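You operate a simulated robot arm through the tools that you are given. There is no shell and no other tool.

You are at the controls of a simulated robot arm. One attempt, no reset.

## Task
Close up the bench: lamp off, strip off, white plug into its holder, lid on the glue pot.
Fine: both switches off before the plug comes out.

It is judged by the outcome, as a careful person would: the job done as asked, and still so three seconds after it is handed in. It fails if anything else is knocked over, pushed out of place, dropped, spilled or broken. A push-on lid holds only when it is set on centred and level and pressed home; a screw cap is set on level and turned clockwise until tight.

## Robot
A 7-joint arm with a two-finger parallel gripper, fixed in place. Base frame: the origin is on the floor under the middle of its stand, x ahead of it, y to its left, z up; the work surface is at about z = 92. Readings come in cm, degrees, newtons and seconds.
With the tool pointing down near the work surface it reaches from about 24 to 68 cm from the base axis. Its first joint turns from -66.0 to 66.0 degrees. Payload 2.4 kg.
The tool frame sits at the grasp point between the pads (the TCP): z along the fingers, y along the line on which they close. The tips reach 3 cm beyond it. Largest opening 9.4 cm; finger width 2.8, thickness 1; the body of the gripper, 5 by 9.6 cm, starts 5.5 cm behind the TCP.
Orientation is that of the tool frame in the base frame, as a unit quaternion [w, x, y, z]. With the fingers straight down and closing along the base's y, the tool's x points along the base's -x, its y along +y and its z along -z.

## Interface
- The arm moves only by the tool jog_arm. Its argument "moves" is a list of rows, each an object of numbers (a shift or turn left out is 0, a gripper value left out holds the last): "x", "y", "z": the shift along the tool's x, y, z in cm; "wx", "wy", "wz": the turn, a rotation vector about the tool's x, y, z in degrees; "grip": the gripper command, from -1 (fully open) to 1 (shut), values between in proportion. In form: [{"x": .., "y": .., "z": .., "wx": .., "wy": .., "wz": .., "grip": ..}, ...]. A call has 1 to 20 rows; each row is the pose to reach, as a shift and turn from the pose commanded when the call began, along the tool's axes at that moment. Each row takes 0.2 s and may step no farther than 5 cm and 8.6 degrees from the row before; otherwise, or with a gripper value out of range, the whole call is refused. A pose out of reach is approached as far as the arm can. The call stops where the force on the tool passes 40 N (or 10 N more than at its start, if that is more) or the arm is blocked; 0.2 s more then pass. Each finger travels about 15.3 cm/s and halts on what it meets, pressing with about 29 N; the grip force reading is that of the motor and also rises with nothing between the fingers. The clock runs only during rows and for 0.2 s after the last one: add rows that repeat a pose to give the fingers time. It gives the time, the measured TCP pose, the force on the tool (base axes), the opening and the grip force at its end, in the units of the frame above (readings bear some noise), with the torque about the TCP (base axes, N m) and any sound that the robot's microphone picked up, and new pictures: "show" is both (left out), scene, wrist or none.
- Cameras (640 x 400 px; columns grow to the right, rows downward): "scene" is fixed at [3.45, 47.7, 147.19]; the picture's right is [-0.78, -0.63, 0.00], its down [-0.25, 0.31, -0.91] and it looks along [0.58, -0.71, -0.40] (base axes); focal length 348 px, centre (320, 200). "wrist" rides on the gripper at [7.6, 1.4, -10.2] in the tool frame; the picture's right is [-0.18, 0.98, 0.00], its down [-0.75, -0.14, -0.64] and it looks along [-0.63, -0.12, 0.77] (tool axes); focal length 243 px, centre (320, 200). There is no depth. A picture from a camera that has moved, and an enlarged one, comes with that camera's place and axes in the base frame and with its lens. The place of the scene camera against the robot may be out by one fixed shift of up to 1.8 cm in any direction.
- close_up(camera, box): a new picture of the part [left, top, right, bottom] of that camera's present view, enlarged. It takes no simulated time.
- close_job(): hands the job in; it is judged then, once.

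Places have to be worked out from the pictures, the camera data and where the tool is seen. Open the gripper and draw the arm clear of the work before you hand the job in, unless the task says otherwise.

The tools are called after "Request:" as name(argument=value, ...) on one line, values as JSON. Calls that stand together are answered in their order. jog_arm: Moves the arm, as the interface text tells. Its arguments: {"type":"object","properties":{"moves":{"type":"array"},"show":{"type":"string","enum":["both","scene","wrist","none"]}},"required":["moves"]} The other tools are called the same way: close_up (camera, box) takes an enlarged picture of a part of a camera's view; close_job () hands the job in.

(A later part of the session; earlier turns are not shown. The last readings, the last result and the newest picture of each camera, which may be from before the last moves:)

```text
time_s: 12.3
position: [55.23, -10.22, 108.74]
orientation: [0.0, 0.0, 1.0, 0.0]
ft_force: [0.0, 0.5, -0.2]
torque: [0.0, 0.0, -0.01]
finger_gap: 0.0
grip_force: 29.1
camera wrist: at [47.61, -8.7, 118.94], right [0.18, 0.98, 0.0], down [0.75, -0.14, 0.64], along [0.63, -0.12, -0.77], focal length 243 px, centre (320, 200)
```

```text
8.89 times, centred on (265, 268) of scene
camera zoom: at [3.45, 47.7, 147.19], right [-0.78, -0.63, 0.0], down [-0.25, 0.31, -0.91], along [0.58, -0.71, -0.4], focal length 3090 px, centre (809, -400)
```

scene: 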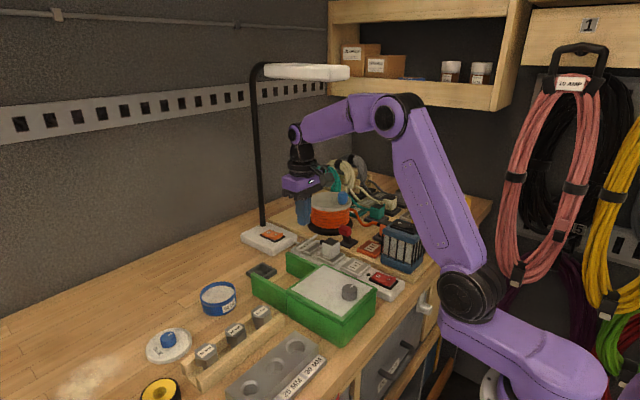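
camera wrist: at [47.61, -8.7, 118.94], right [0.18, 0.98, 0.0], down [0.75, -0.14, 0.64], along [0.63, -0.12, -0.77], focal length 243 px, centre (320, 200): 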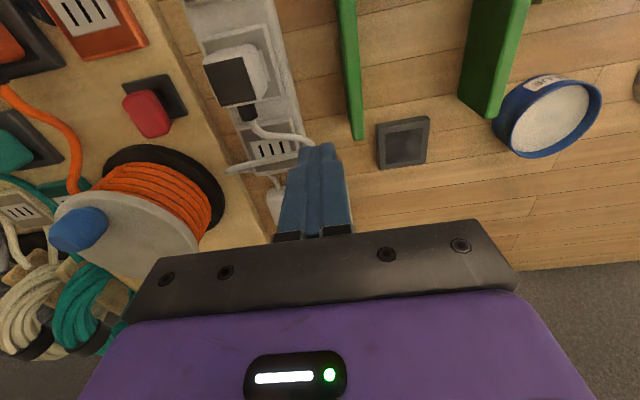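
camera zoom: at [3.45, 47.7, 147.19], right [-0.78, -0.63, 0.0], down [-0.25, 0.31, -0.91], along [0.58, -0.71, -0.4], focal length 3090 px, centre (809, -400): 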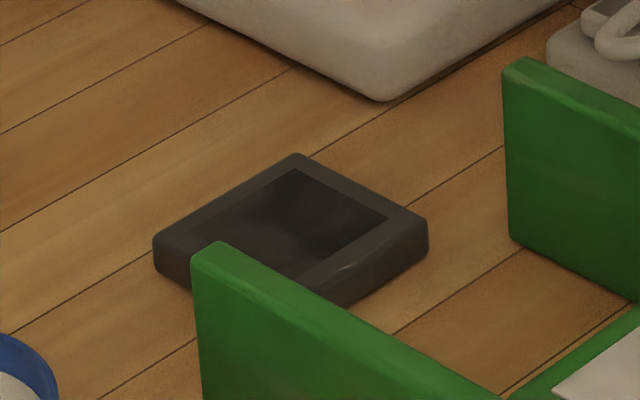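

Both switches are off. The plug's top face is centred near (51.2, -16.0, z≈99.5), and the dark holder's 4×4 cm recess is centred near (62.2, -1.65), square to the axes. I open the fingers to about 6.5 cm and hover over the plug to check alignment.

Request:
jog_arm(moves=[{"x": 1.5, "y": -2, "z": 0, "grip": 0}, {"x": 3, "y": -4, "z": 0, "grip": -0.38}, {"x": 4.03, "y": -5.78, "z": 1, "grip": -0.38}, {"x": 4.03, "y": -5.78, "z": 2.7, "grip": -0.38}, {"x": 4.03, "y": -5.78, "z": 2.7, "grip": -0.38}], show="both")

Request:
close_up(camera="wrist", box=[220, 40, 420, 240])

Request:
close_up(camera="scene", box=[280, 180, 400, 280])

```text
time_s: 13.5
position: [51.16, -15.97, 105.92]
orientation: [-0.001, 0.0, 1.0, 0.0]
ft_force: [0.1, -0.4, -0.4]
torque: [-0.02, 0.01, 0.03]
finger_gap: 6.47
grip_force: 0.1
camera wrist: at [43.54, -14.47, 116.17], right [0.18, 0.98, 0.0], down [0.75, -0.14, 0.64], along [0.63, -0.12, -0.77], focal length 243 px, centre (320, 200)
```

scene: 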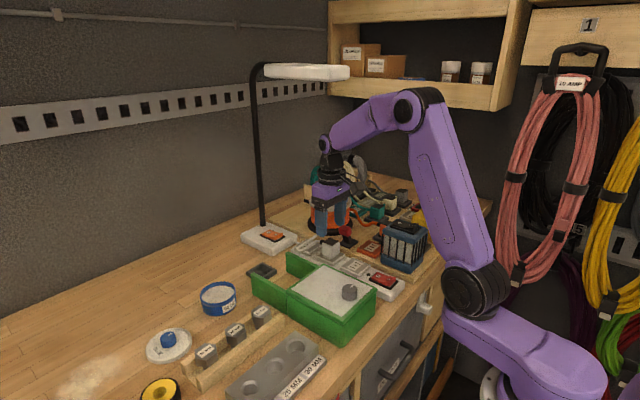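
wrist: 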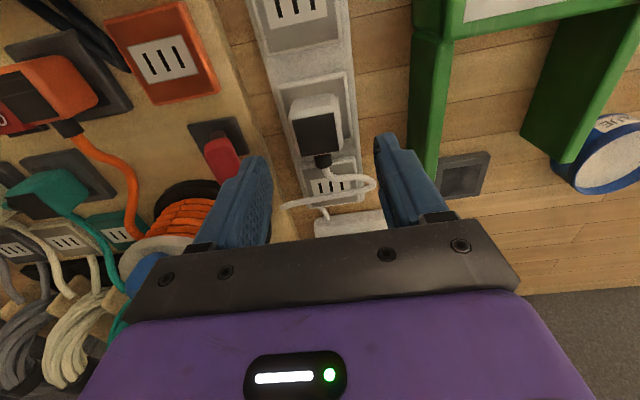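

```text
2.00 times, centred on (320, 140) of wrist
camera zoom: at [43.54, -14.47, 116.17], right [0.18, 0.98, 0.0], down [0.75, -0.14, 0.64], along [0.63, -0.12, -0.77], focal length 485 px, centre (320, 320)
```

zoom: 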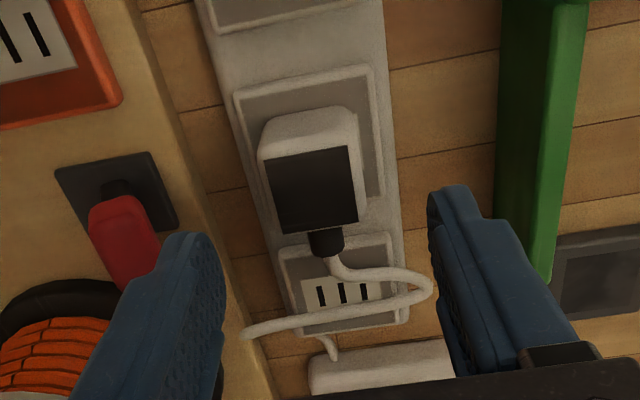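

```text
4.00 times, centred on (340, 230) of scene
camera zoom: at [3.45, 47.7, 147.19], right [-0.78, -0.63, 0.0], down [-0.25, 0.31, -0.91], along [0.58, -0.71, -0.4], focal length 1391 px, centre (240, 80)
```

zoom: 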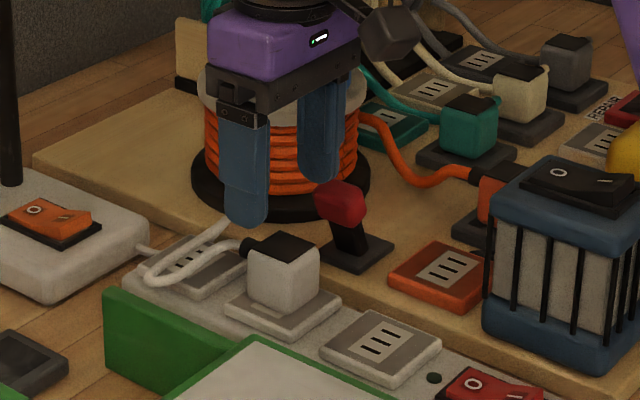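

The plug top measures x 49.6–52.6, y −17.6…−14.7, so its centre is (51.15, −16.1). I narrow the opening to 5.5 cm to clear the red lever, and lower so the tips overlap the top 2 cm of the plug.

Request:
jog_arm(moves=[{"y": -0.12, "z": 1.5, "grip": -0.17}, {"y": -0.12, "z": 3, "grip": -0.17}, {"y": -0.12, "z": 4.5, "grip": -0.17}, {"y": -0.12, "z": 5.7, "grip": -0.17}, {"y": -0.12, "z": 5.7, "grip": -0.17}], show="both")

Request:
close_up(camera="wrist", box=[220, 40, 420, 240])

Request:
close_up(camera="scene", box=[280, 180, 400, 280])

```text
time_s: 14.7
position: [51.09, -16.13, 100.22]
orientation: [0.001, 0.001, 1.0, 0.0]
ft_force: [0.4, 0.8, -1.2]
torque: [0.0, -0.01, 0.01]
finger_gap: 5.48
grip_force: 0.0
camera wrist: at [43.58, -14.64, 110.41], right [0.18, 0.98, 0.0], down [0.75, -0.14, 0.64], along [0.63, -0.12, -0.77], focal length 243 px, centre (320, 200)
```

scene: 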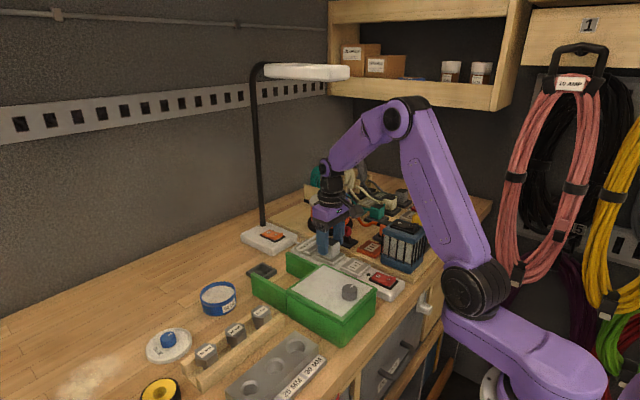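
wrist: 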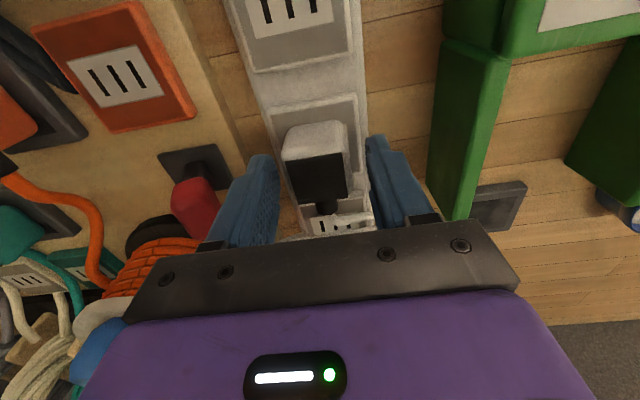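

```text
2.00 times, centred on (320, 140) of wrist
camera zoom: at [43.58, -14.64, 110.41], right [0.18, 0.98, 0.0], down [0.75, -0.14, 0.64], along [0.63, -0.12, -0.77], focal length 485 px, centre (320, 320)
```

zoom: 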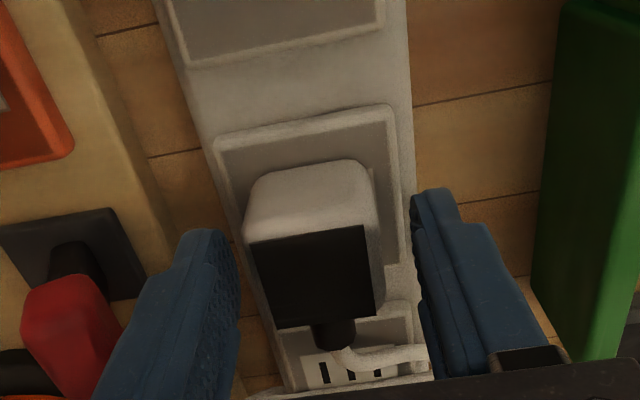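

```text
4.00 times, centred on (340, 230) of scene
camera zoom: at [3.45, 47.7, 147.19], right [-0.78, -0.63, 0.0], down [-0.25, 0.31, -0.91], along [0.58, -0.71, -0.4], focal length 1391 px, centre (240, 80)
```

zoom: 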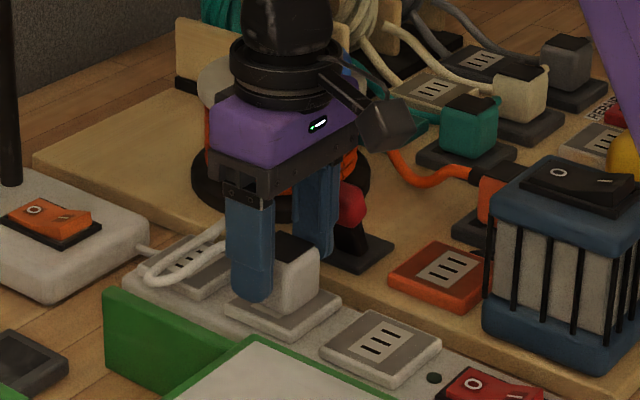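

The fingers straddle the plug, centred, with tips above the socket plate. I close the grip on it.

Request:
jog_arm(moves=[{"grip": 0.3}, {"grip": 1}, {"grip": 1}, {"grip": 1}], show="wrist")

Request:
close_up(camera="wrist", box=[220, 40, 420, 240])

```text
time_s: 15.7
position: [51.12, -16.17, 100.24]
orientation: [0.0, 0.001, 1.0, 0.0]
ft_force: [1.0, 0.0, -0.1]
torque: [-0.01, 0.0, -0.04]
finger_gap: 3.7
grip_force: 28.9
heard: snap
camera wrist: at [43.58, -14.64, 110.43], right [0.18, 0.98, 0.0], down [0.75, -0.14, 0.64], along [0.63, -0.12, -0.77], focal length 243 px, centre (320, 200)
```

wrist: 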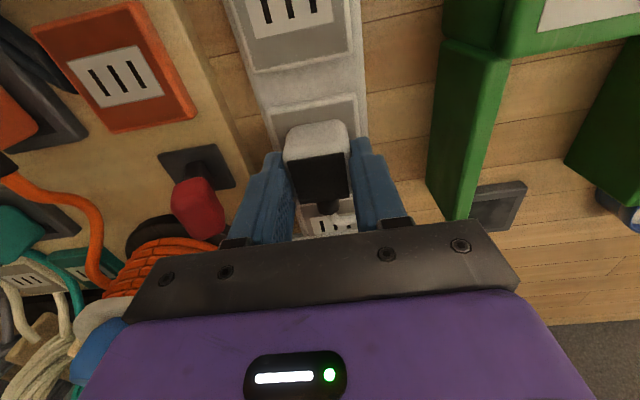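

```text
2.00 times, centred on (320, 140) of wrist
camera zoom: at [43.58, -14.64, 110.43], right [0.18, 0.98, 0.0], down [0.75, -0.14, 0.64], along [0.63, -0.12, -0.77], focal length 485 px, centre (320, 320)
```

zoom: 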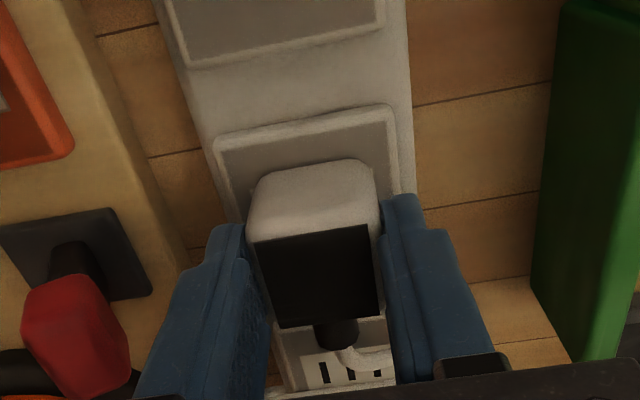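

A snap was heard as the fingers took hold and the gap reads 3.7 cm: the plug is held. I pull it straight up slowly.

Request:
jog_arm(moves=[{"z": -0.4, "grip": 1}, {"z": -0.9}, {"z": -1.5}, {"z": -2.2}, {"z": -3}], show="both")

Request:
close_up(camera="scene", box=[280, 180, 400, 280])

Request:
close_up(camera="wrist", box=[220, 40, 420, 240])

```text
time_s: 16.9
position: [51.22, -16.09, 103.19]
orientation: [0.0, 0.001, 1.0, 0.0]
ft_force: [0.3, 0.5, 0.3]
torque: [0.03, -0.01, 0.02]
finger_gap: 3.74
grip_force: 28.3
camera wrist: at [43.58, -14.62, 113.48], right [0.18, 0.98, 0.0], down [0.75, -0.14, 0.64], along [0.63, -0.12, -0.77], focal length 243 px, centre (320, 200)
```

scene: 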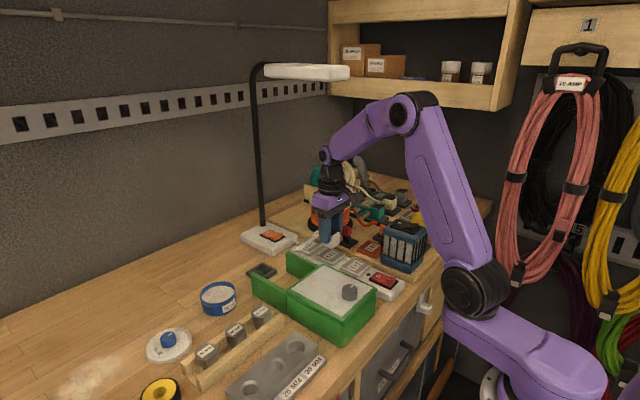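
wrist: 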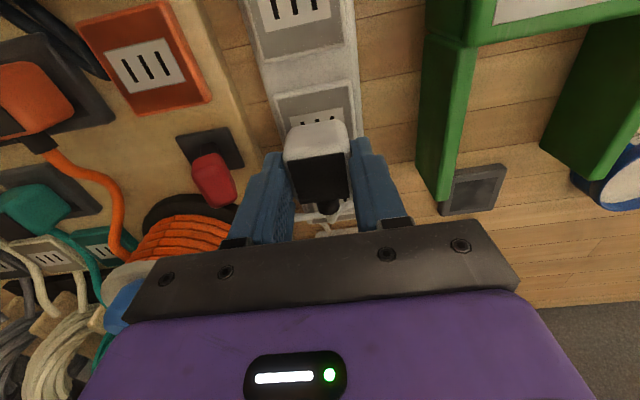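

```text
4.00 times, centred on (340, 230) of scene
camera zoom: at [3.45, 47.7, 147.19], right [-0.78, -0.63, 0.0], down [-0.25, 0.31, -0.91], along [0.58, -0.71, -0.4], focal length 1391 px, centre (240, 80)
```

zoom: 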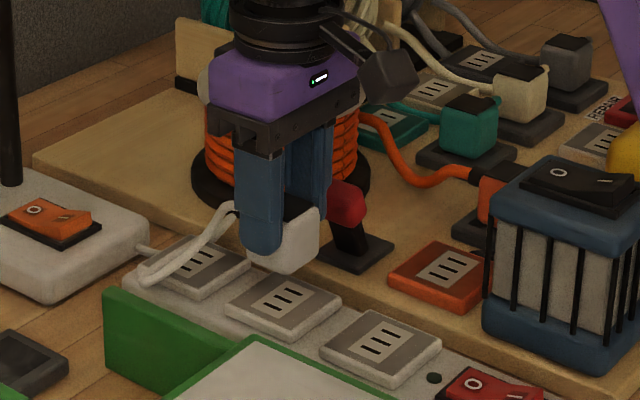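

```text
2.00 times, centred on (320, 140) of wrist
camera zoom: at [43.58, -14.62, 113.48], right [0.18, 0.98, 0.0], down [0.75, -0.14, 0.64], along [0.63, -0.12, -0.77], focal length 485 px, centre (320, 320)
```

zoom: 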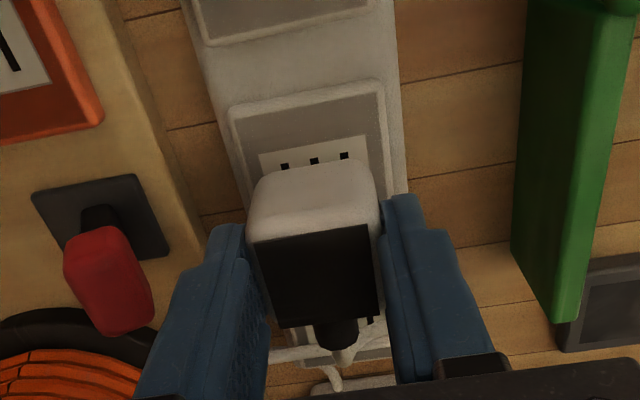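

The plug is out of the strip and held square between the fingers. I lift to z≈111 and carry it above the rails toward the holder, watching the cable and the force.

Request:
jog_arm(moves=[{"z": -2, "grip": 1}, {"z": -4}, {"z": -6}, {"z": -8}, {"x": -1.5, "y": 2, "z": -8}, {"x": -3, "y": 4, "z": -8}, {"x": -4.5, "y": 6, "z": -8}, {"x": -6, "y": 8, "z": -8}], show="both")

Request:
close_up(camera="scene", box=[220, 150, 380, 290])

```text
time_s: 18.7
position: [57.27, -8.11, 111.25]
orientation: [0.001, 0.0, 1.0, 0.0]
ft_force: [-0.5, 0.2, -0.8]
torque: [0.01, 0.01, -0.02]
finger_gap: 3.72
grip_force: 29.1
camera wrist: at [49.54, -6.61, 121.43], right [0.19, 0.98, 0.0], down [0.75, -0.14, 0.64], along [0.63, -0.12, -0.77], focal length 243 px, centre (320, 200)
```

scene: 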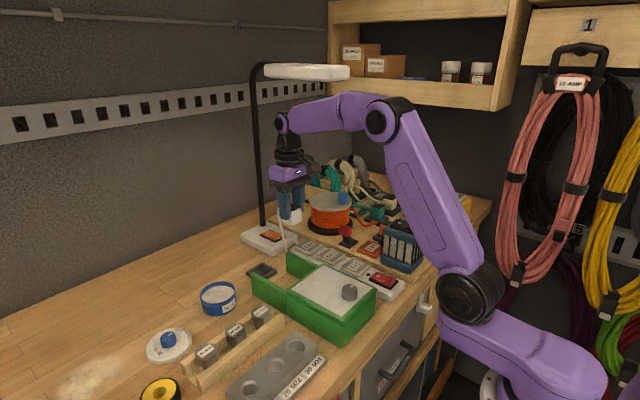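
wrist: 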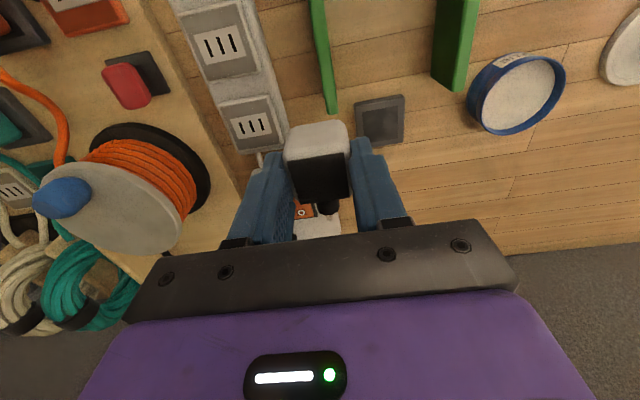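

```text
2.86 times, centred on (300, 220) of scene
camera zoom: at [3.45, 47.7, 147.19], right [-0.78, -0.63, 0.0], down [-0.25, 0.31, -0.91], along [0.58, -0.71, -0.4], focal length 993 px, centre (377, 143)
```

zoom: 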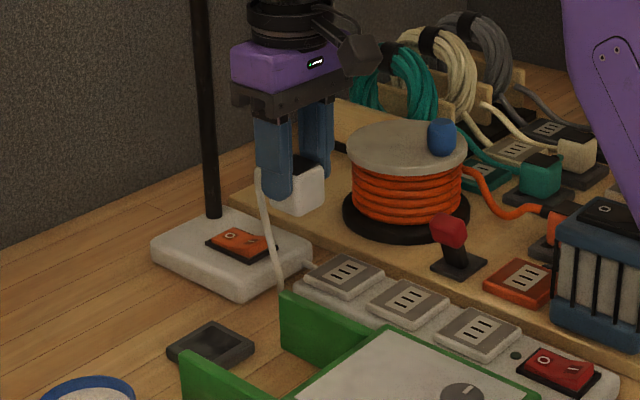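

The cable follows freely and force is near zero. I go on to directly above the holder, still high, so I can re-measure it.

Request:
jog_arm(moves=[{"x": -1.6, "y": 2.1, "z": 0, "grip": 1}, {"x": -3.3, "y": 4.3, "z": 0}, {"x": -4.95, "y": 6.45, "z": 0}, {"x": -4.95, "y": 6.45, "z": 0}], show="both")

Request:
close_up(camera="wrist", box=[250, 50, 390, 210])

Request:
close_up(camera="scene", box=[200, 150, 340, 300])

```text
time_s: 19.7
position: [62.06, -1.61, 111.33]
orientation: [0.0, 0.002, 1.0, 0.0]
ft_force: [-0.2, -0.2, -0.5]
torque: [0.01, -0.01, -0.02]
finger_gap: 3.73
grip_force: 29.2
camera wrist: at [54.5, -0.19, 121.48], right [0.19, 0.98, 0.0], down [0.75, -0.14, 0.64], along [0.63, -0.12, -0.77], focal length 243 px, centre (320, 200)
```

scene: 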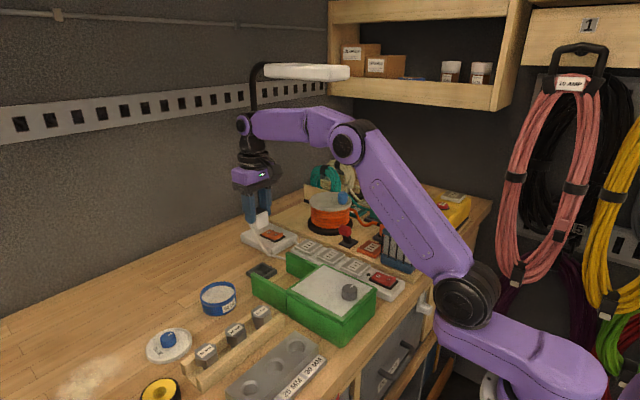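
wrist: 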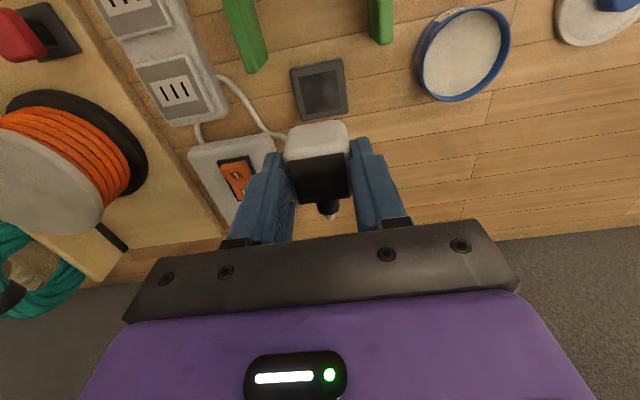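

```text
2.50 times, centred on (320, 130) of wrist
camera zoom: at [54.5, -0.19, 121.48], right [0.19, 0.98, 0.0], down [0.75, -0.14, 0.64], along [0.63, -0.12, -0.77], focal length 606 px, centre (320, 375)
```

zoom: 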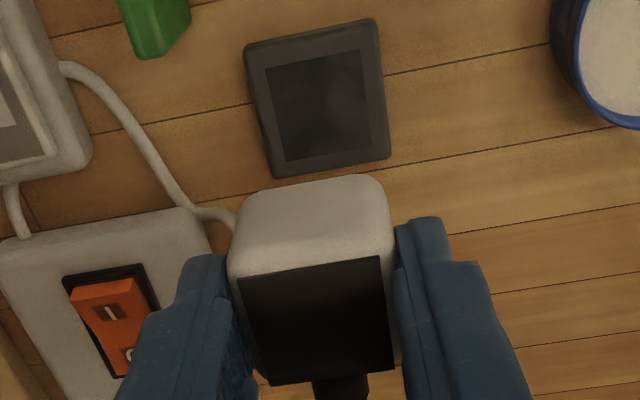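

```text
2.67 times, centred on (270, 225) of scene
camera zoom: at [3.45, 47.7, 147.19], right [-0.78, -0.63, 0.0], down [-0.25, 0.31, -0.91], along [0.58, -0.71, -0.4], focal length 927 px, centre (453, 133)
```

zoom: 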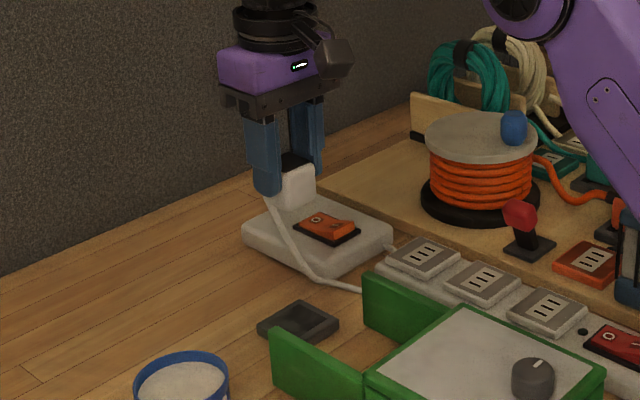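

The recess re-measures to a centre of about (62.25, -1.6), 3.95 cm wide, with the plug body 3.7 cm and centred on the TCP. I shift 0.2 cm out and lower until the plug's bottom is about 2 cm over the rim, then compare edges.

Request:
jog_arm(moves=[{"x": -0.17, "z": 2, "grip": 1}, {"x": -0.17, "z": 4}, {"x": -0.17, "z": 6}, {"x": -0.17, "z": 8}, {"x": -0.17, "z": 10}, {"x": -0.17, "z": 10.8}, {"x": -0.17, "z": 10.8}], show="both")

Request:
close_up(camera="wrist", box=[250, 60, 390, 220])

Request:
close_up(camera="scene", box=[215, 210, 305, 290])

```text
time_s: 21.3
position: [62.16, -1.57, 100.51]
orientation: [0.0, 0.001, 1.0, 0.0]
ft_force: [-0.2, -0.4, -1.2]
torque: [-0.01, -0.01, 0.02]
finger_gap: 3.74
grip_force: 29.5
camera wrist: at [54.69, -0.2, 110.67], right [0.18, 0.98, 0.0], down [0.75, -0.14, 0.64], along [0.63, -0.12, -0.77], focal length 243 px, centre (320, 200)
```

scene: 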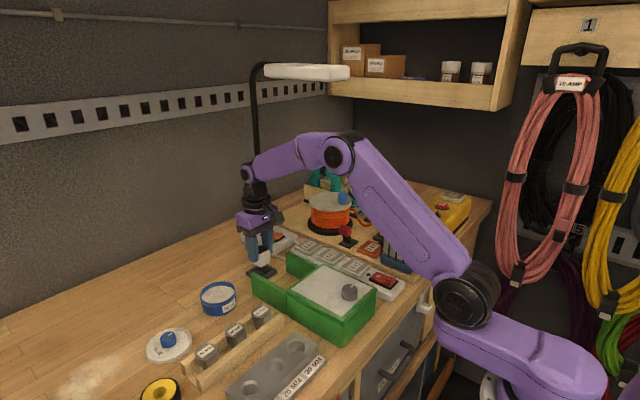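
wrist: 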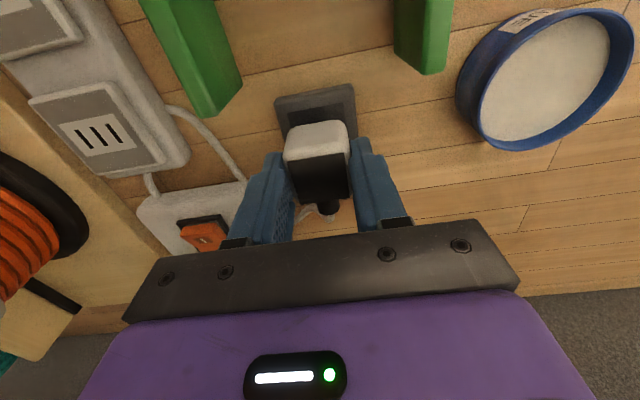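

```text
2.50 times, centred on (320, 140) of wrist
camera zoom: at [54.69, -0.2, 110.67], right [0.18, 0.98, 0.0], down [0.75, -0.14, 0.64], along [0.63, -0.12, -0.77], focal length 606 px, centre (320, 350)
```

zoom: 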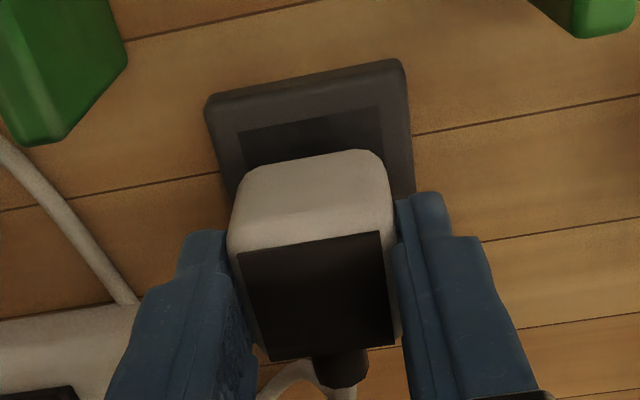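

```text
5.00 times, centred on (260, 250) of scene
camera zoom: at [3.45, 47.7, 147.19], right [-0.78, -0.63, 0.0], down [-0.25, 0.31, -0.91], along [0.58, -0.71, -0.4], focal length 1738 px, centre (620, -50)
```

zoom: 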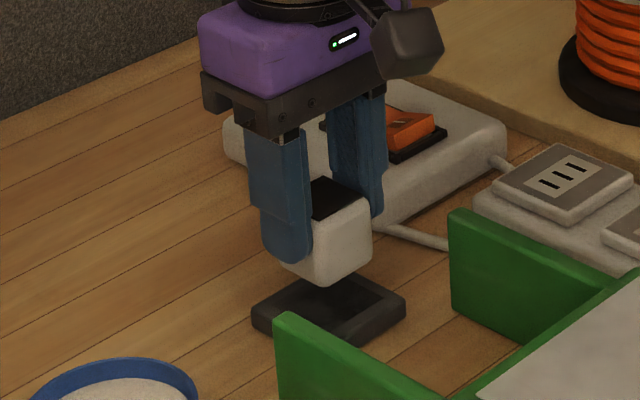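

The recess near edge is at x≈60.3, y −3.56…0.43, i.e. centre (62.3, −1.57); I nudge 0.1 cm out and lower in small steps to feel for the seat.

Request:
jog_arm(moves=[{"x": -0.1, "z": 1, "grip": 1}, {"x": -0.1, "z": 1.6}, {"x": -0.1, "z": 2.0}, {"x": -0.1, "z": 2.3}, {"x": -0.1, "z": 2.5}], show="both")

Request:
close_up(camera="wrist", box=[250, 60, 390, 220])

Request:
close_up(camera="scene", box=[215, 210, 305, 290])

```text
time_s: 22.5
position: [62.41, -1.74, 98.13]
orientation: [0.004, 0.0, 1.0, 0.0]
ft_force: [-1.1, -0.8, 18.6]
torque: [0.0, 0.4, 0.01]
finger_gap: 3.69
grip_force: 29.6
heard: snap
camera wrist: at [54.79, -0.24, 108.34], right [0.19, 0.98, 0.0], down [0.75, -0.14, 0.65], along [0.64, -0.12, -0.76], focal length 243 px, centre (320, 200)
```

scene: 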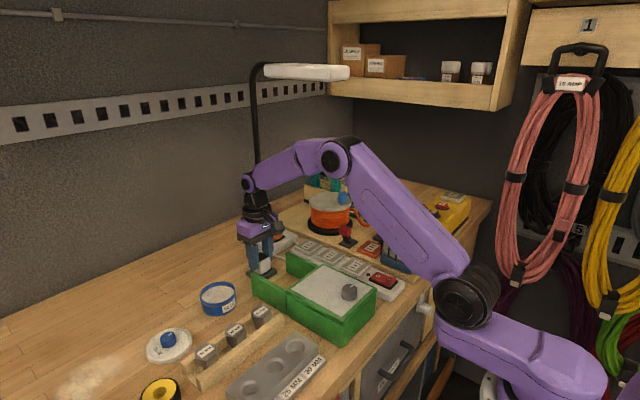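
wrist: 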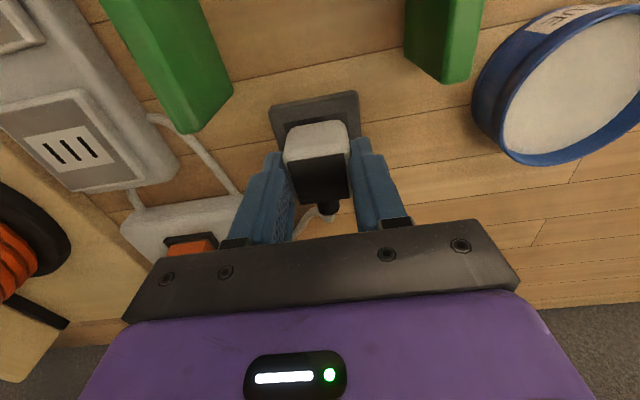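

```text
2.50 times, centred on (320, 140) of wrist
camera zoom: at [54.79, -0.24, 108.34], right [0.19, 0.98, 0.0], down [0.75, -0.14, 0.65], along [0.64, -0.12, -0.76], focal length 606 px, centre (320, 350)
```

zoom: 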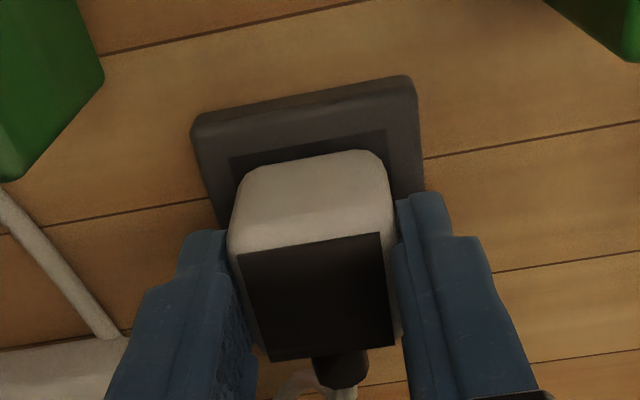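

```text
5.00 times, centred on (260, 250) of scene
camera zoom: at [3.41, 47.69, 147.2], right [-0.78, -0.63, 0.0], down [-0.25, 0.31, -0.91], along [0.58, -0.71, -0.4], focal length 1738 px, centre (620, -50)
```

zoom: 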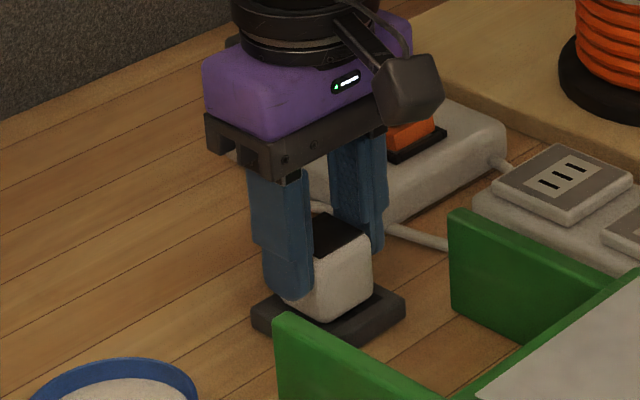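

A snap was heard and the plug pushes back with 19 N: it seems to have met the holder. I look closer at how deep it sits.

Request:
close_up(camera="scene", box=[240, 245, 290, 285])

Request:
close_up(camera="wrist", box=[260, 80, 370, 160])

Request:
close_up(camera="scene", box=[370, 170, 450, 230])

```text
10.00 times, centred on (265, 265) of scene
camera zoom: at [3.41, 47.69, 147.2], right [-0.78, -0.63, 0.0], down [-0.25, 0.31, -0.91], along [0.58, -0.71, -0.4], focal length 3476 px, centre (870, -450)
```

zoom: 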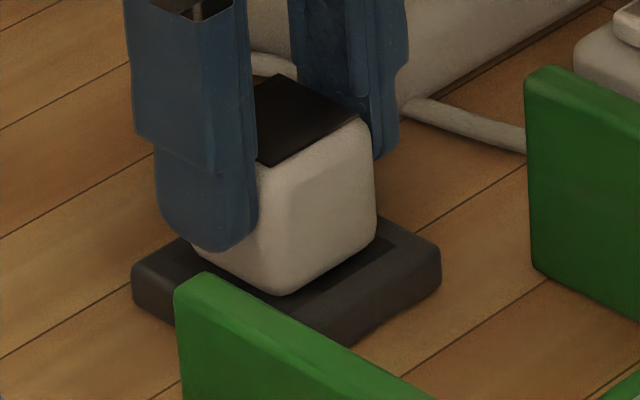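

```text
5.00 times, centred on (315, 120) of wrist
camera zoom: at [54.79, -0.24, 108.34], right [0.19, 0.98, 0.0], down [0.75, -0.14, 0.65], along [0.64, -0.12, -0.76], focal length 1213 px, centre (345, 600)
```

zoom: 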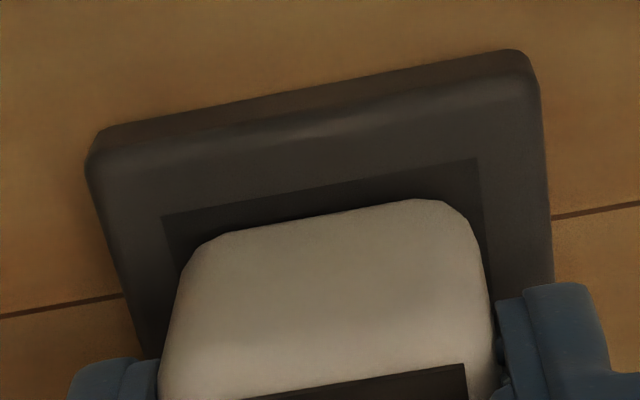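

```text
6.67 times, centred on (410, 200) of scene
camera zoom: at [3.41, 47.69, 147.2], right [-0.78, -0.63, 0.0], down [-0.25, 0.31, -0.91], along [0.58, -0.71, -0.4], focal length 2318 px, centre (-280, 200)
```

zoom: 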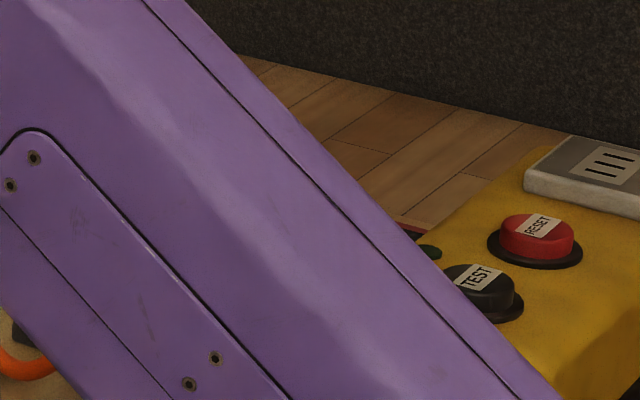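

The plug stands square on the holder with its bottom within the recess outline, and the arm was drawn to (62.4, −1.7) as it snapped in. I ease off the push slightly and open the fingers.

Request:
jog_arm(moves=[{"z": -0.1, "grip": 1}, {"z": -0.1, "grip": 0.1}, {"z": -0.1, "grip": -0.1}, {"z": -0.1, "grip": -0.17}], show="both")

Request:
close_up(camera="scene", box=[240, 245, 290, 285])

Request:
close_up(camera="wrist", box=[250, 60, 390, 220])

```text
time_s: 23.5
position: [62.31, -1.74, 98.14]
orientation: [-0.001, 0.0, 1.0, 0.001]
ft_force: [0.0, 0.7, -0.5]
torque: [-0.01, -0.01, -0.03]
finger_gap: 5.5
grip_force: 0.1
camera wrist: at [54.75, -0.19, 108.23], right [0.18, 0.98, 0.0], down [0.75, -0.14, 0.64], along [0.63, -0.12, -0.77], focal length 243 px, centre (320, 200)
```

scene: 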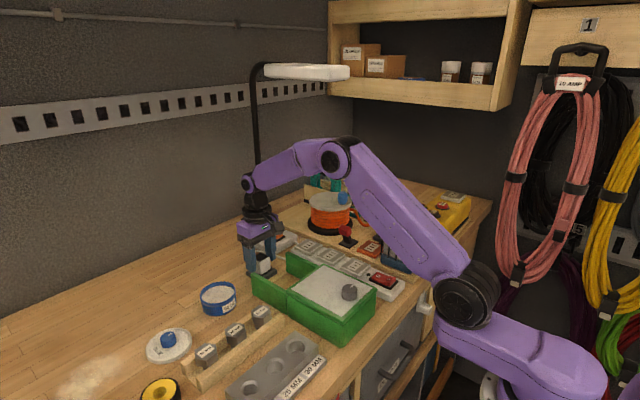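
wrist: 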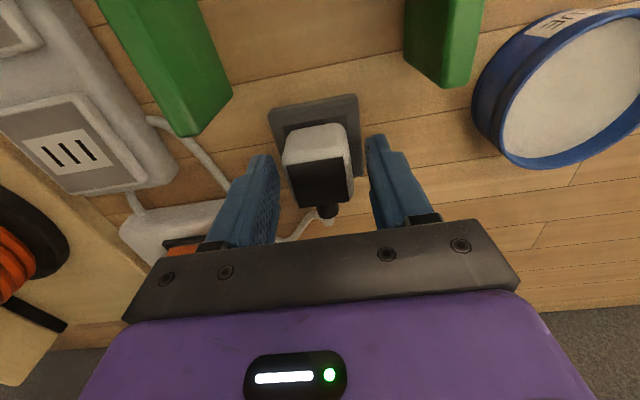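

```text
10.00 times, centred on (265, 265) of scene
camera zoom: at [3.45, 47.7, 147.19], right [-0.78, -0.63, 0.0], down [-0.25, 0.31, -0.91], along [0.58, -0.71, -0.4], focal length 3476 px, centre (870, -450)
```

zoom: 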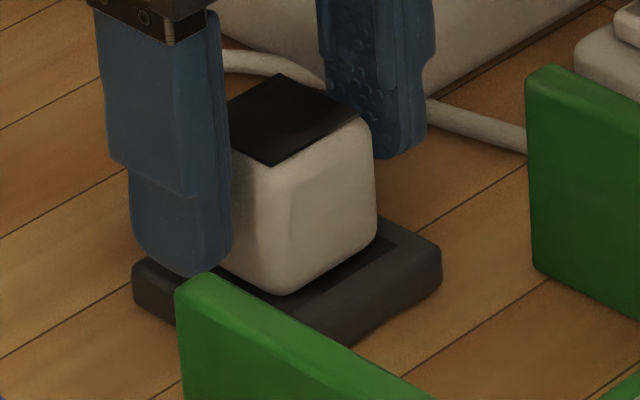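

```text
2.50 times, centred on (320, 140) of wrist
camera zoom: at [54.75, -0.19, 108.23], right [0.18, 0.98, 0.0], down [0.75, -0.14, 0.64], along [0.63, -0.12, -0.77], focal length 606 px, centre (320, 350)
```

zoom: 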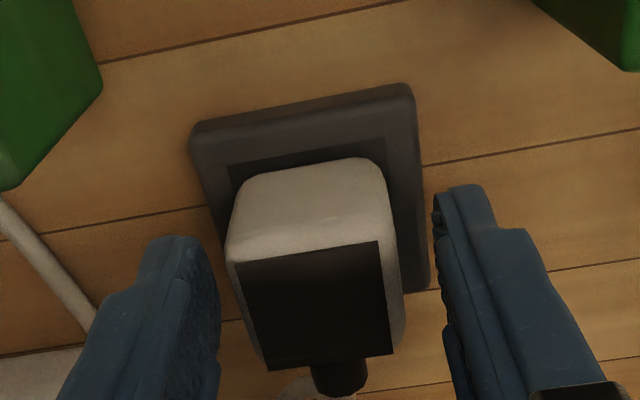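

The plug stays upright in the holder after release. I raise the hand straight up and inspect it.

Request:
jog_arm(moves=[{"z": -2, "grip": -0.17}, {"z": -5}, {"z": -9}, {"z": -13}], show="both")

Request:
close_up(camera="scene", box=[230, 235, 310, 290])

Request:
close_up(camera="wrist", box=[240, 20, 420, 170])

```text
time_s: 24.5
position: [62.3, -1.72, 111.14]
orientation: [0.0, 0.0, 1.0, 0.0]
ft_force: [-0.9, 1.1, 1.0]
torque: [0.02, -0.02, -0.01]
finger_gap: 5.52
grip_force: 0.1
camera wrist: at [54.84, -0.24, 121.31], right [0.18, 0.98, 0.0], down [0.75, -0.14, 0.64], along [0.63, -0.12, -0.77], focal length 243 px, centre (320, 200)
```

scene: 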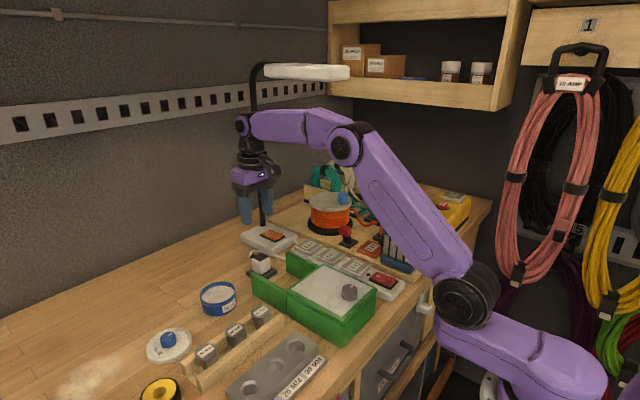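
wrist: 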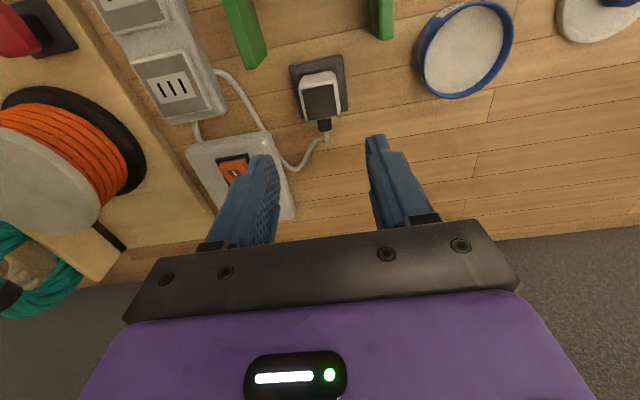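

```text
7.27 times, centred on (270, 262) of scene
camera zoom: at [3.45, 47.7, 147.19], right [-0.78, -0.63, 0.0], down [-0.25, 0.31, -0.91], along [0.58, -0.71, -0.4], focal length 2528 px, centre (684, -254)
```

zoom: 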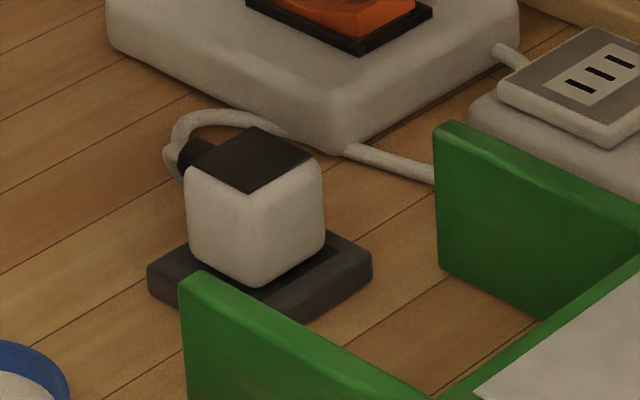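

```text
2.67 times, centred on (330, 95) of wrist
camera zoom: at [54.84, -0.24, 121.31], right [0.18, 0.98, 0.0], down [0.75, -0.14, 0.64], along [0.63, -0.12, -0.77], focal length 647 px, centre (293, 480)
```

zoom: 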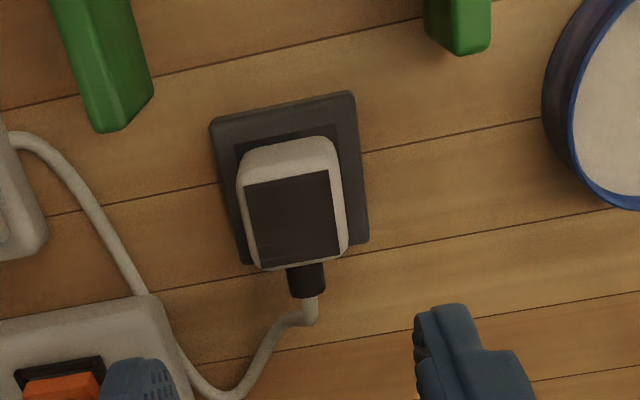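

The plug sits level in its holder. Next the glue pot: I carry the hand over to above the lid, passing the pot on the way, to measure both.

Request:
jog_arm(moves=[{"x": 0.6, "y": 4, "z": 0, "grip": 0}, {"x": 1.2, "y": 8, "z": 0}, {"x": 1.8, "y": 12, "z": 0}, {"x": 2.4, "y": 14.5, "z": 0}, {"x": 2.4, "y": 14.5, "z": 0}], show="both")

Request:
close_up(camera="wrist", box=[230, 10, 430, 150])

Request:
close_up(camera="wrist", box=[430, 20, 640, 170])

```text
time_s: 25.7
position: [59.9, 12.88, 111.13]
orientation: [0.0, 0.0, 1.0, 0.0]
ft_force: [-0.6, 0.6, 0.9]
torque: [0.02, -0.01, 0.0]
finger_gap: 4.68
grip_force: 0.1
camera wrist: at [52.38, 14.28, 121.28], right [0.19, 0.98, 0.0], down [0.75, -0.14, 0.64], along [0.63, -0.12, -0.77], focal length 243 px, centre (320, 200)
```

scene: 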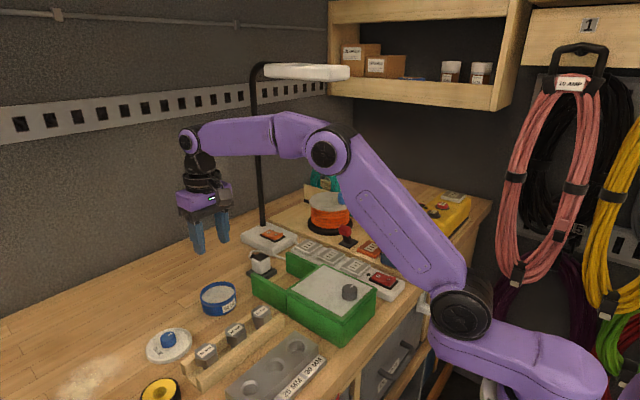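
wrist: 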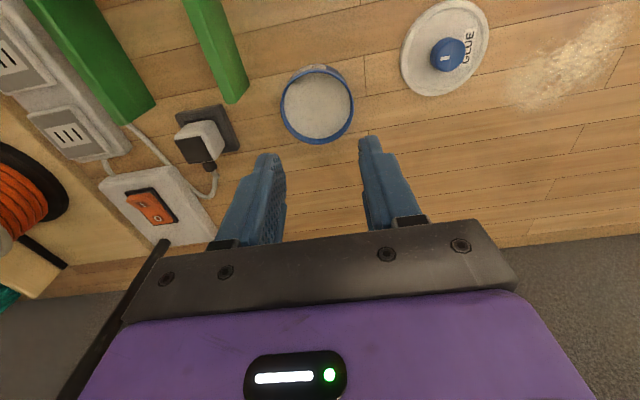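

```text
2.86 times, centred on (330, 80) of wrist
camera zoom: at [52.38, 14.28, 121.28], right [0.19, 0.98, 0.0], down [0.75, -0.14, 0.64], along [0.63, -0.12, -0.77], focal length 693 px, centre (291, 543)
```

zoom: 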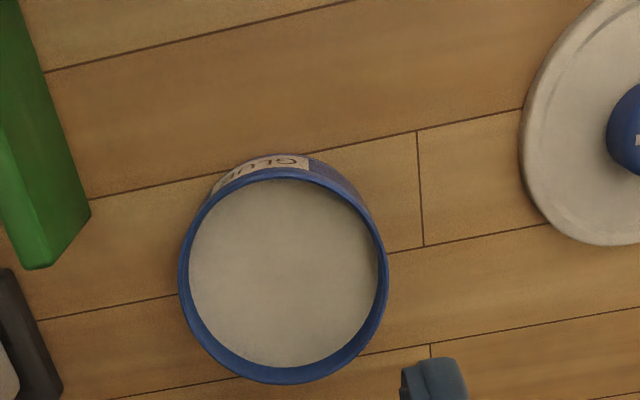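

```text
2.67 times, centred on (535, 95) of wrist
camera zoom: at [52.38, 14.28, 121.28], right [0.19, 0.98, 0.0], down [0.75, -0.14, 0.64], along [0.63, -0.12, -0.77], focal length 647 px, centre (-253, 480)
```

zoom: 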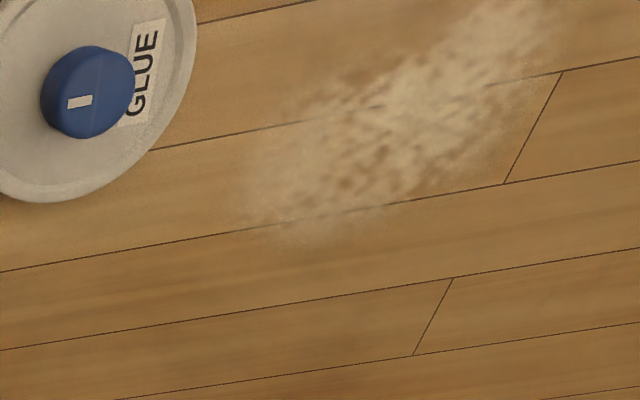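

The pot's rim (about 7.8 cm wide) appears centred near (61.3, 12.4) with rim height ≈95.2. I move over the lid to measure it and get a second view of the pot for triangulation.

Request:
jog_arm(moves=[{"x": 0.6, "y": 4, "z": 0, "grip": 0}, {"x": 1.2, "y": 8, "z": 0}, {"x": 1.7, "y": 12.7, "z": 0}, {"x": 1.7, "y": 12.7, "z": 0}], show="both")

Request:
close_up(camera="wrist", box=[230, 10, 430, 150])

Request:
close_up(camera="wrist", box=[60, 40, 260, 180])

```text
time_s: 26.7
position: [58.22, 25.48, 111.05]
orientation: [0.0, 0.001, 1.0, -0.001]
ft_force: [-0.4, 1.0, 0.2]
torque: [0.03, -0.02, 0.03]
finger_gap: 4.7
grip_force: 0.0
camera wrist: at [50.68, 27.01, 121.22], right [0.19, 0.98, 0.0], down [0.75, -0.14, 0.64], along [0.63, -0.12, -0.77], focal length 243 px, centre (320, 200)
```

scene: 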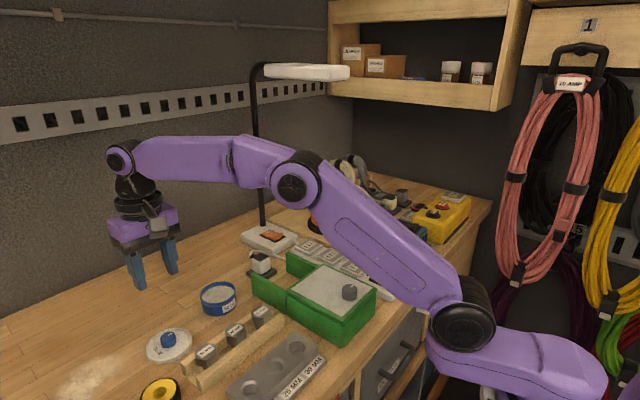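
wrist: 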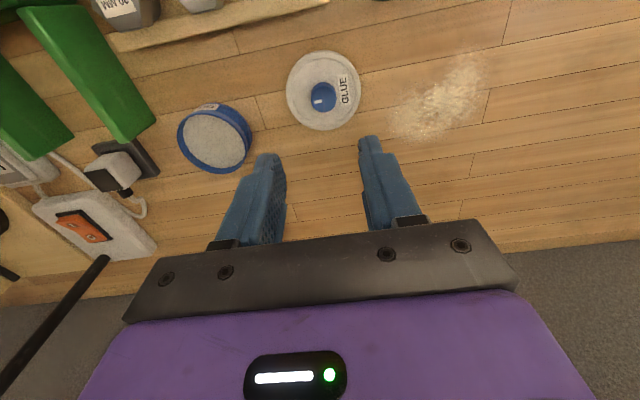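

```text
2.86 times, centred on (330, 80) of wrist
camera zoom: at [50.68, 27.01, 121.22], right [0.19, 0.98, 0.0], down [0.75, -0.14, 0.64], along [0.63, -0.12, -0.77], focal length 693 px, centre (291, 543)
```

zoom: 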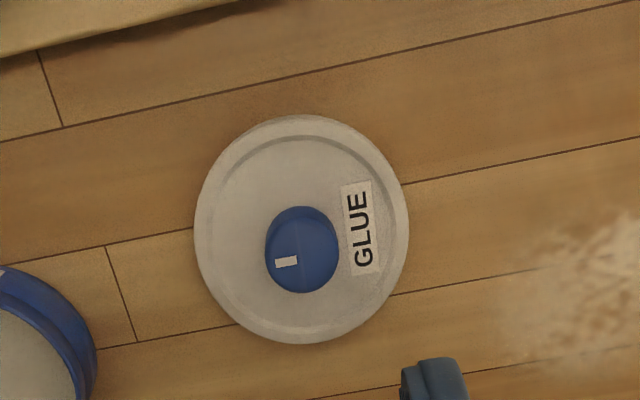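

```text
2.86 times, centred on (160, 110) of wrist
camera zoom: at [50.68, 27.01, 121.22], right [0.19, 0.98, 0.0], down [0.75, -0.14, 0.64], along [0.63, -0.12, -0.77], focal length 693 px, centre (777, 457)
```

zoom: 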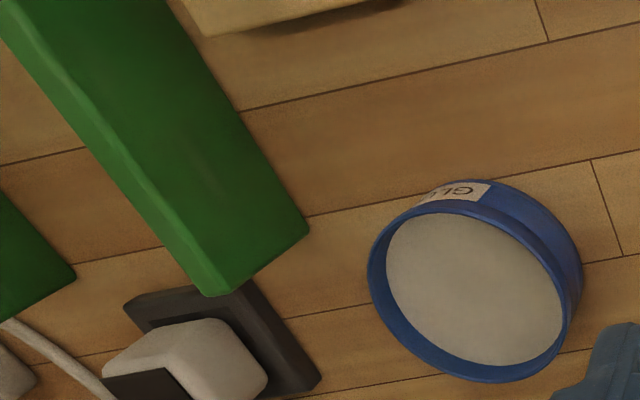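

Lid disc centre comes out at about (58.8, 25.9), radius 4.2, with the blue knob at its middle; the pot fits to (61.3, 12.4), rim z≈95.3. I lower to about 6 cm over the knob with the fingers 5 cm apart to check.

Request:
jog_arm(moves=[{"x": -0.58, "y": 0.42, "z": 3, "grip": -0.06}, {"x": -0.58, "y": 0.42, "z": 6, "grip": -0.06}, {"x": -0.58, "y": 0.42, "z": 9, "grip": -0.06}, {"x": -0.58, "y": 0.42, "z": 10, "grip": -0.06}, {"x": -0.58, "y": 0.42, "z": 10, "grip": -0.06}], show="both")

Request:
close_up(camera="wrist", box=[230, 60, 410, 220])

Request:
close_up(camera="scene", box=[110, 280, 230, 380])

```text
time_s: 27.9
position: [58.86, 25.99, 101.0]
orientation: [-0.001, 0.0, 1.0, 0.0]
ft_force: [0.0, -0.2, -0.2]
torque: [0.01, 0.02, 0.0]
finger_gap: 4.99
grip_force: 0.0
camera wrist: at [51.33, 27.36, 111.23], right [0.18, 0.98, 0.0], down [0.75, -0.14, 0.64], along [0.63, -0.12, -0.77], focal length 243 px, centre (320, 200)
```

scene: 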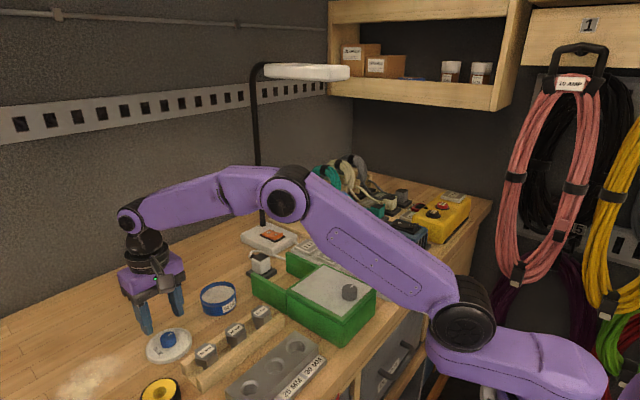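
wrist: 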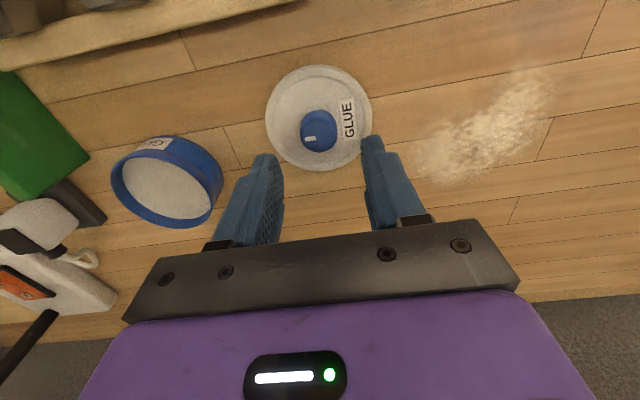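

```text
2.50 times, centred on (320, 140) of wrist
camera zoom: at [51.33, 27.36, 111.23], right [0.18, 0.98, 0.0], down [0.75, -0.14, 0.64], along [0.63, -0.12, -0.77], focal length 606 px, centre (320, 350)
```

zoom: 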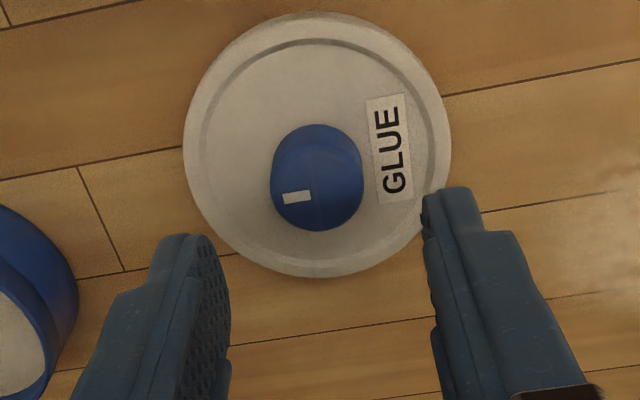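

```text
4.00 times, centred on (170, 330) of scene
camera zoom: at [3.45, 47.7, 147.19], right [-0.78, -0.63, 0.0], down [-0.25, 0.31, -0.91], along [0.58, -0.71, -0.4], focal length 1391 px, centre (920, -320)
```

zoom: 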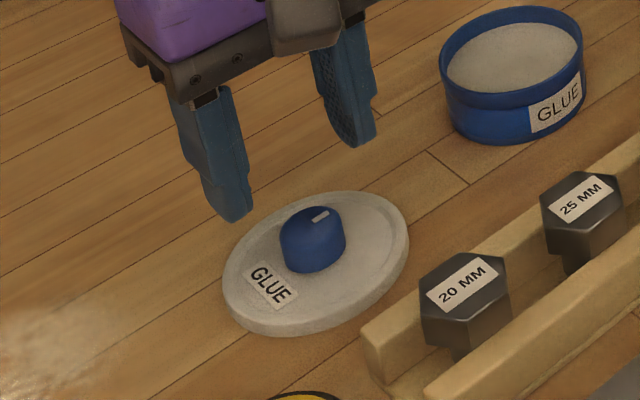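

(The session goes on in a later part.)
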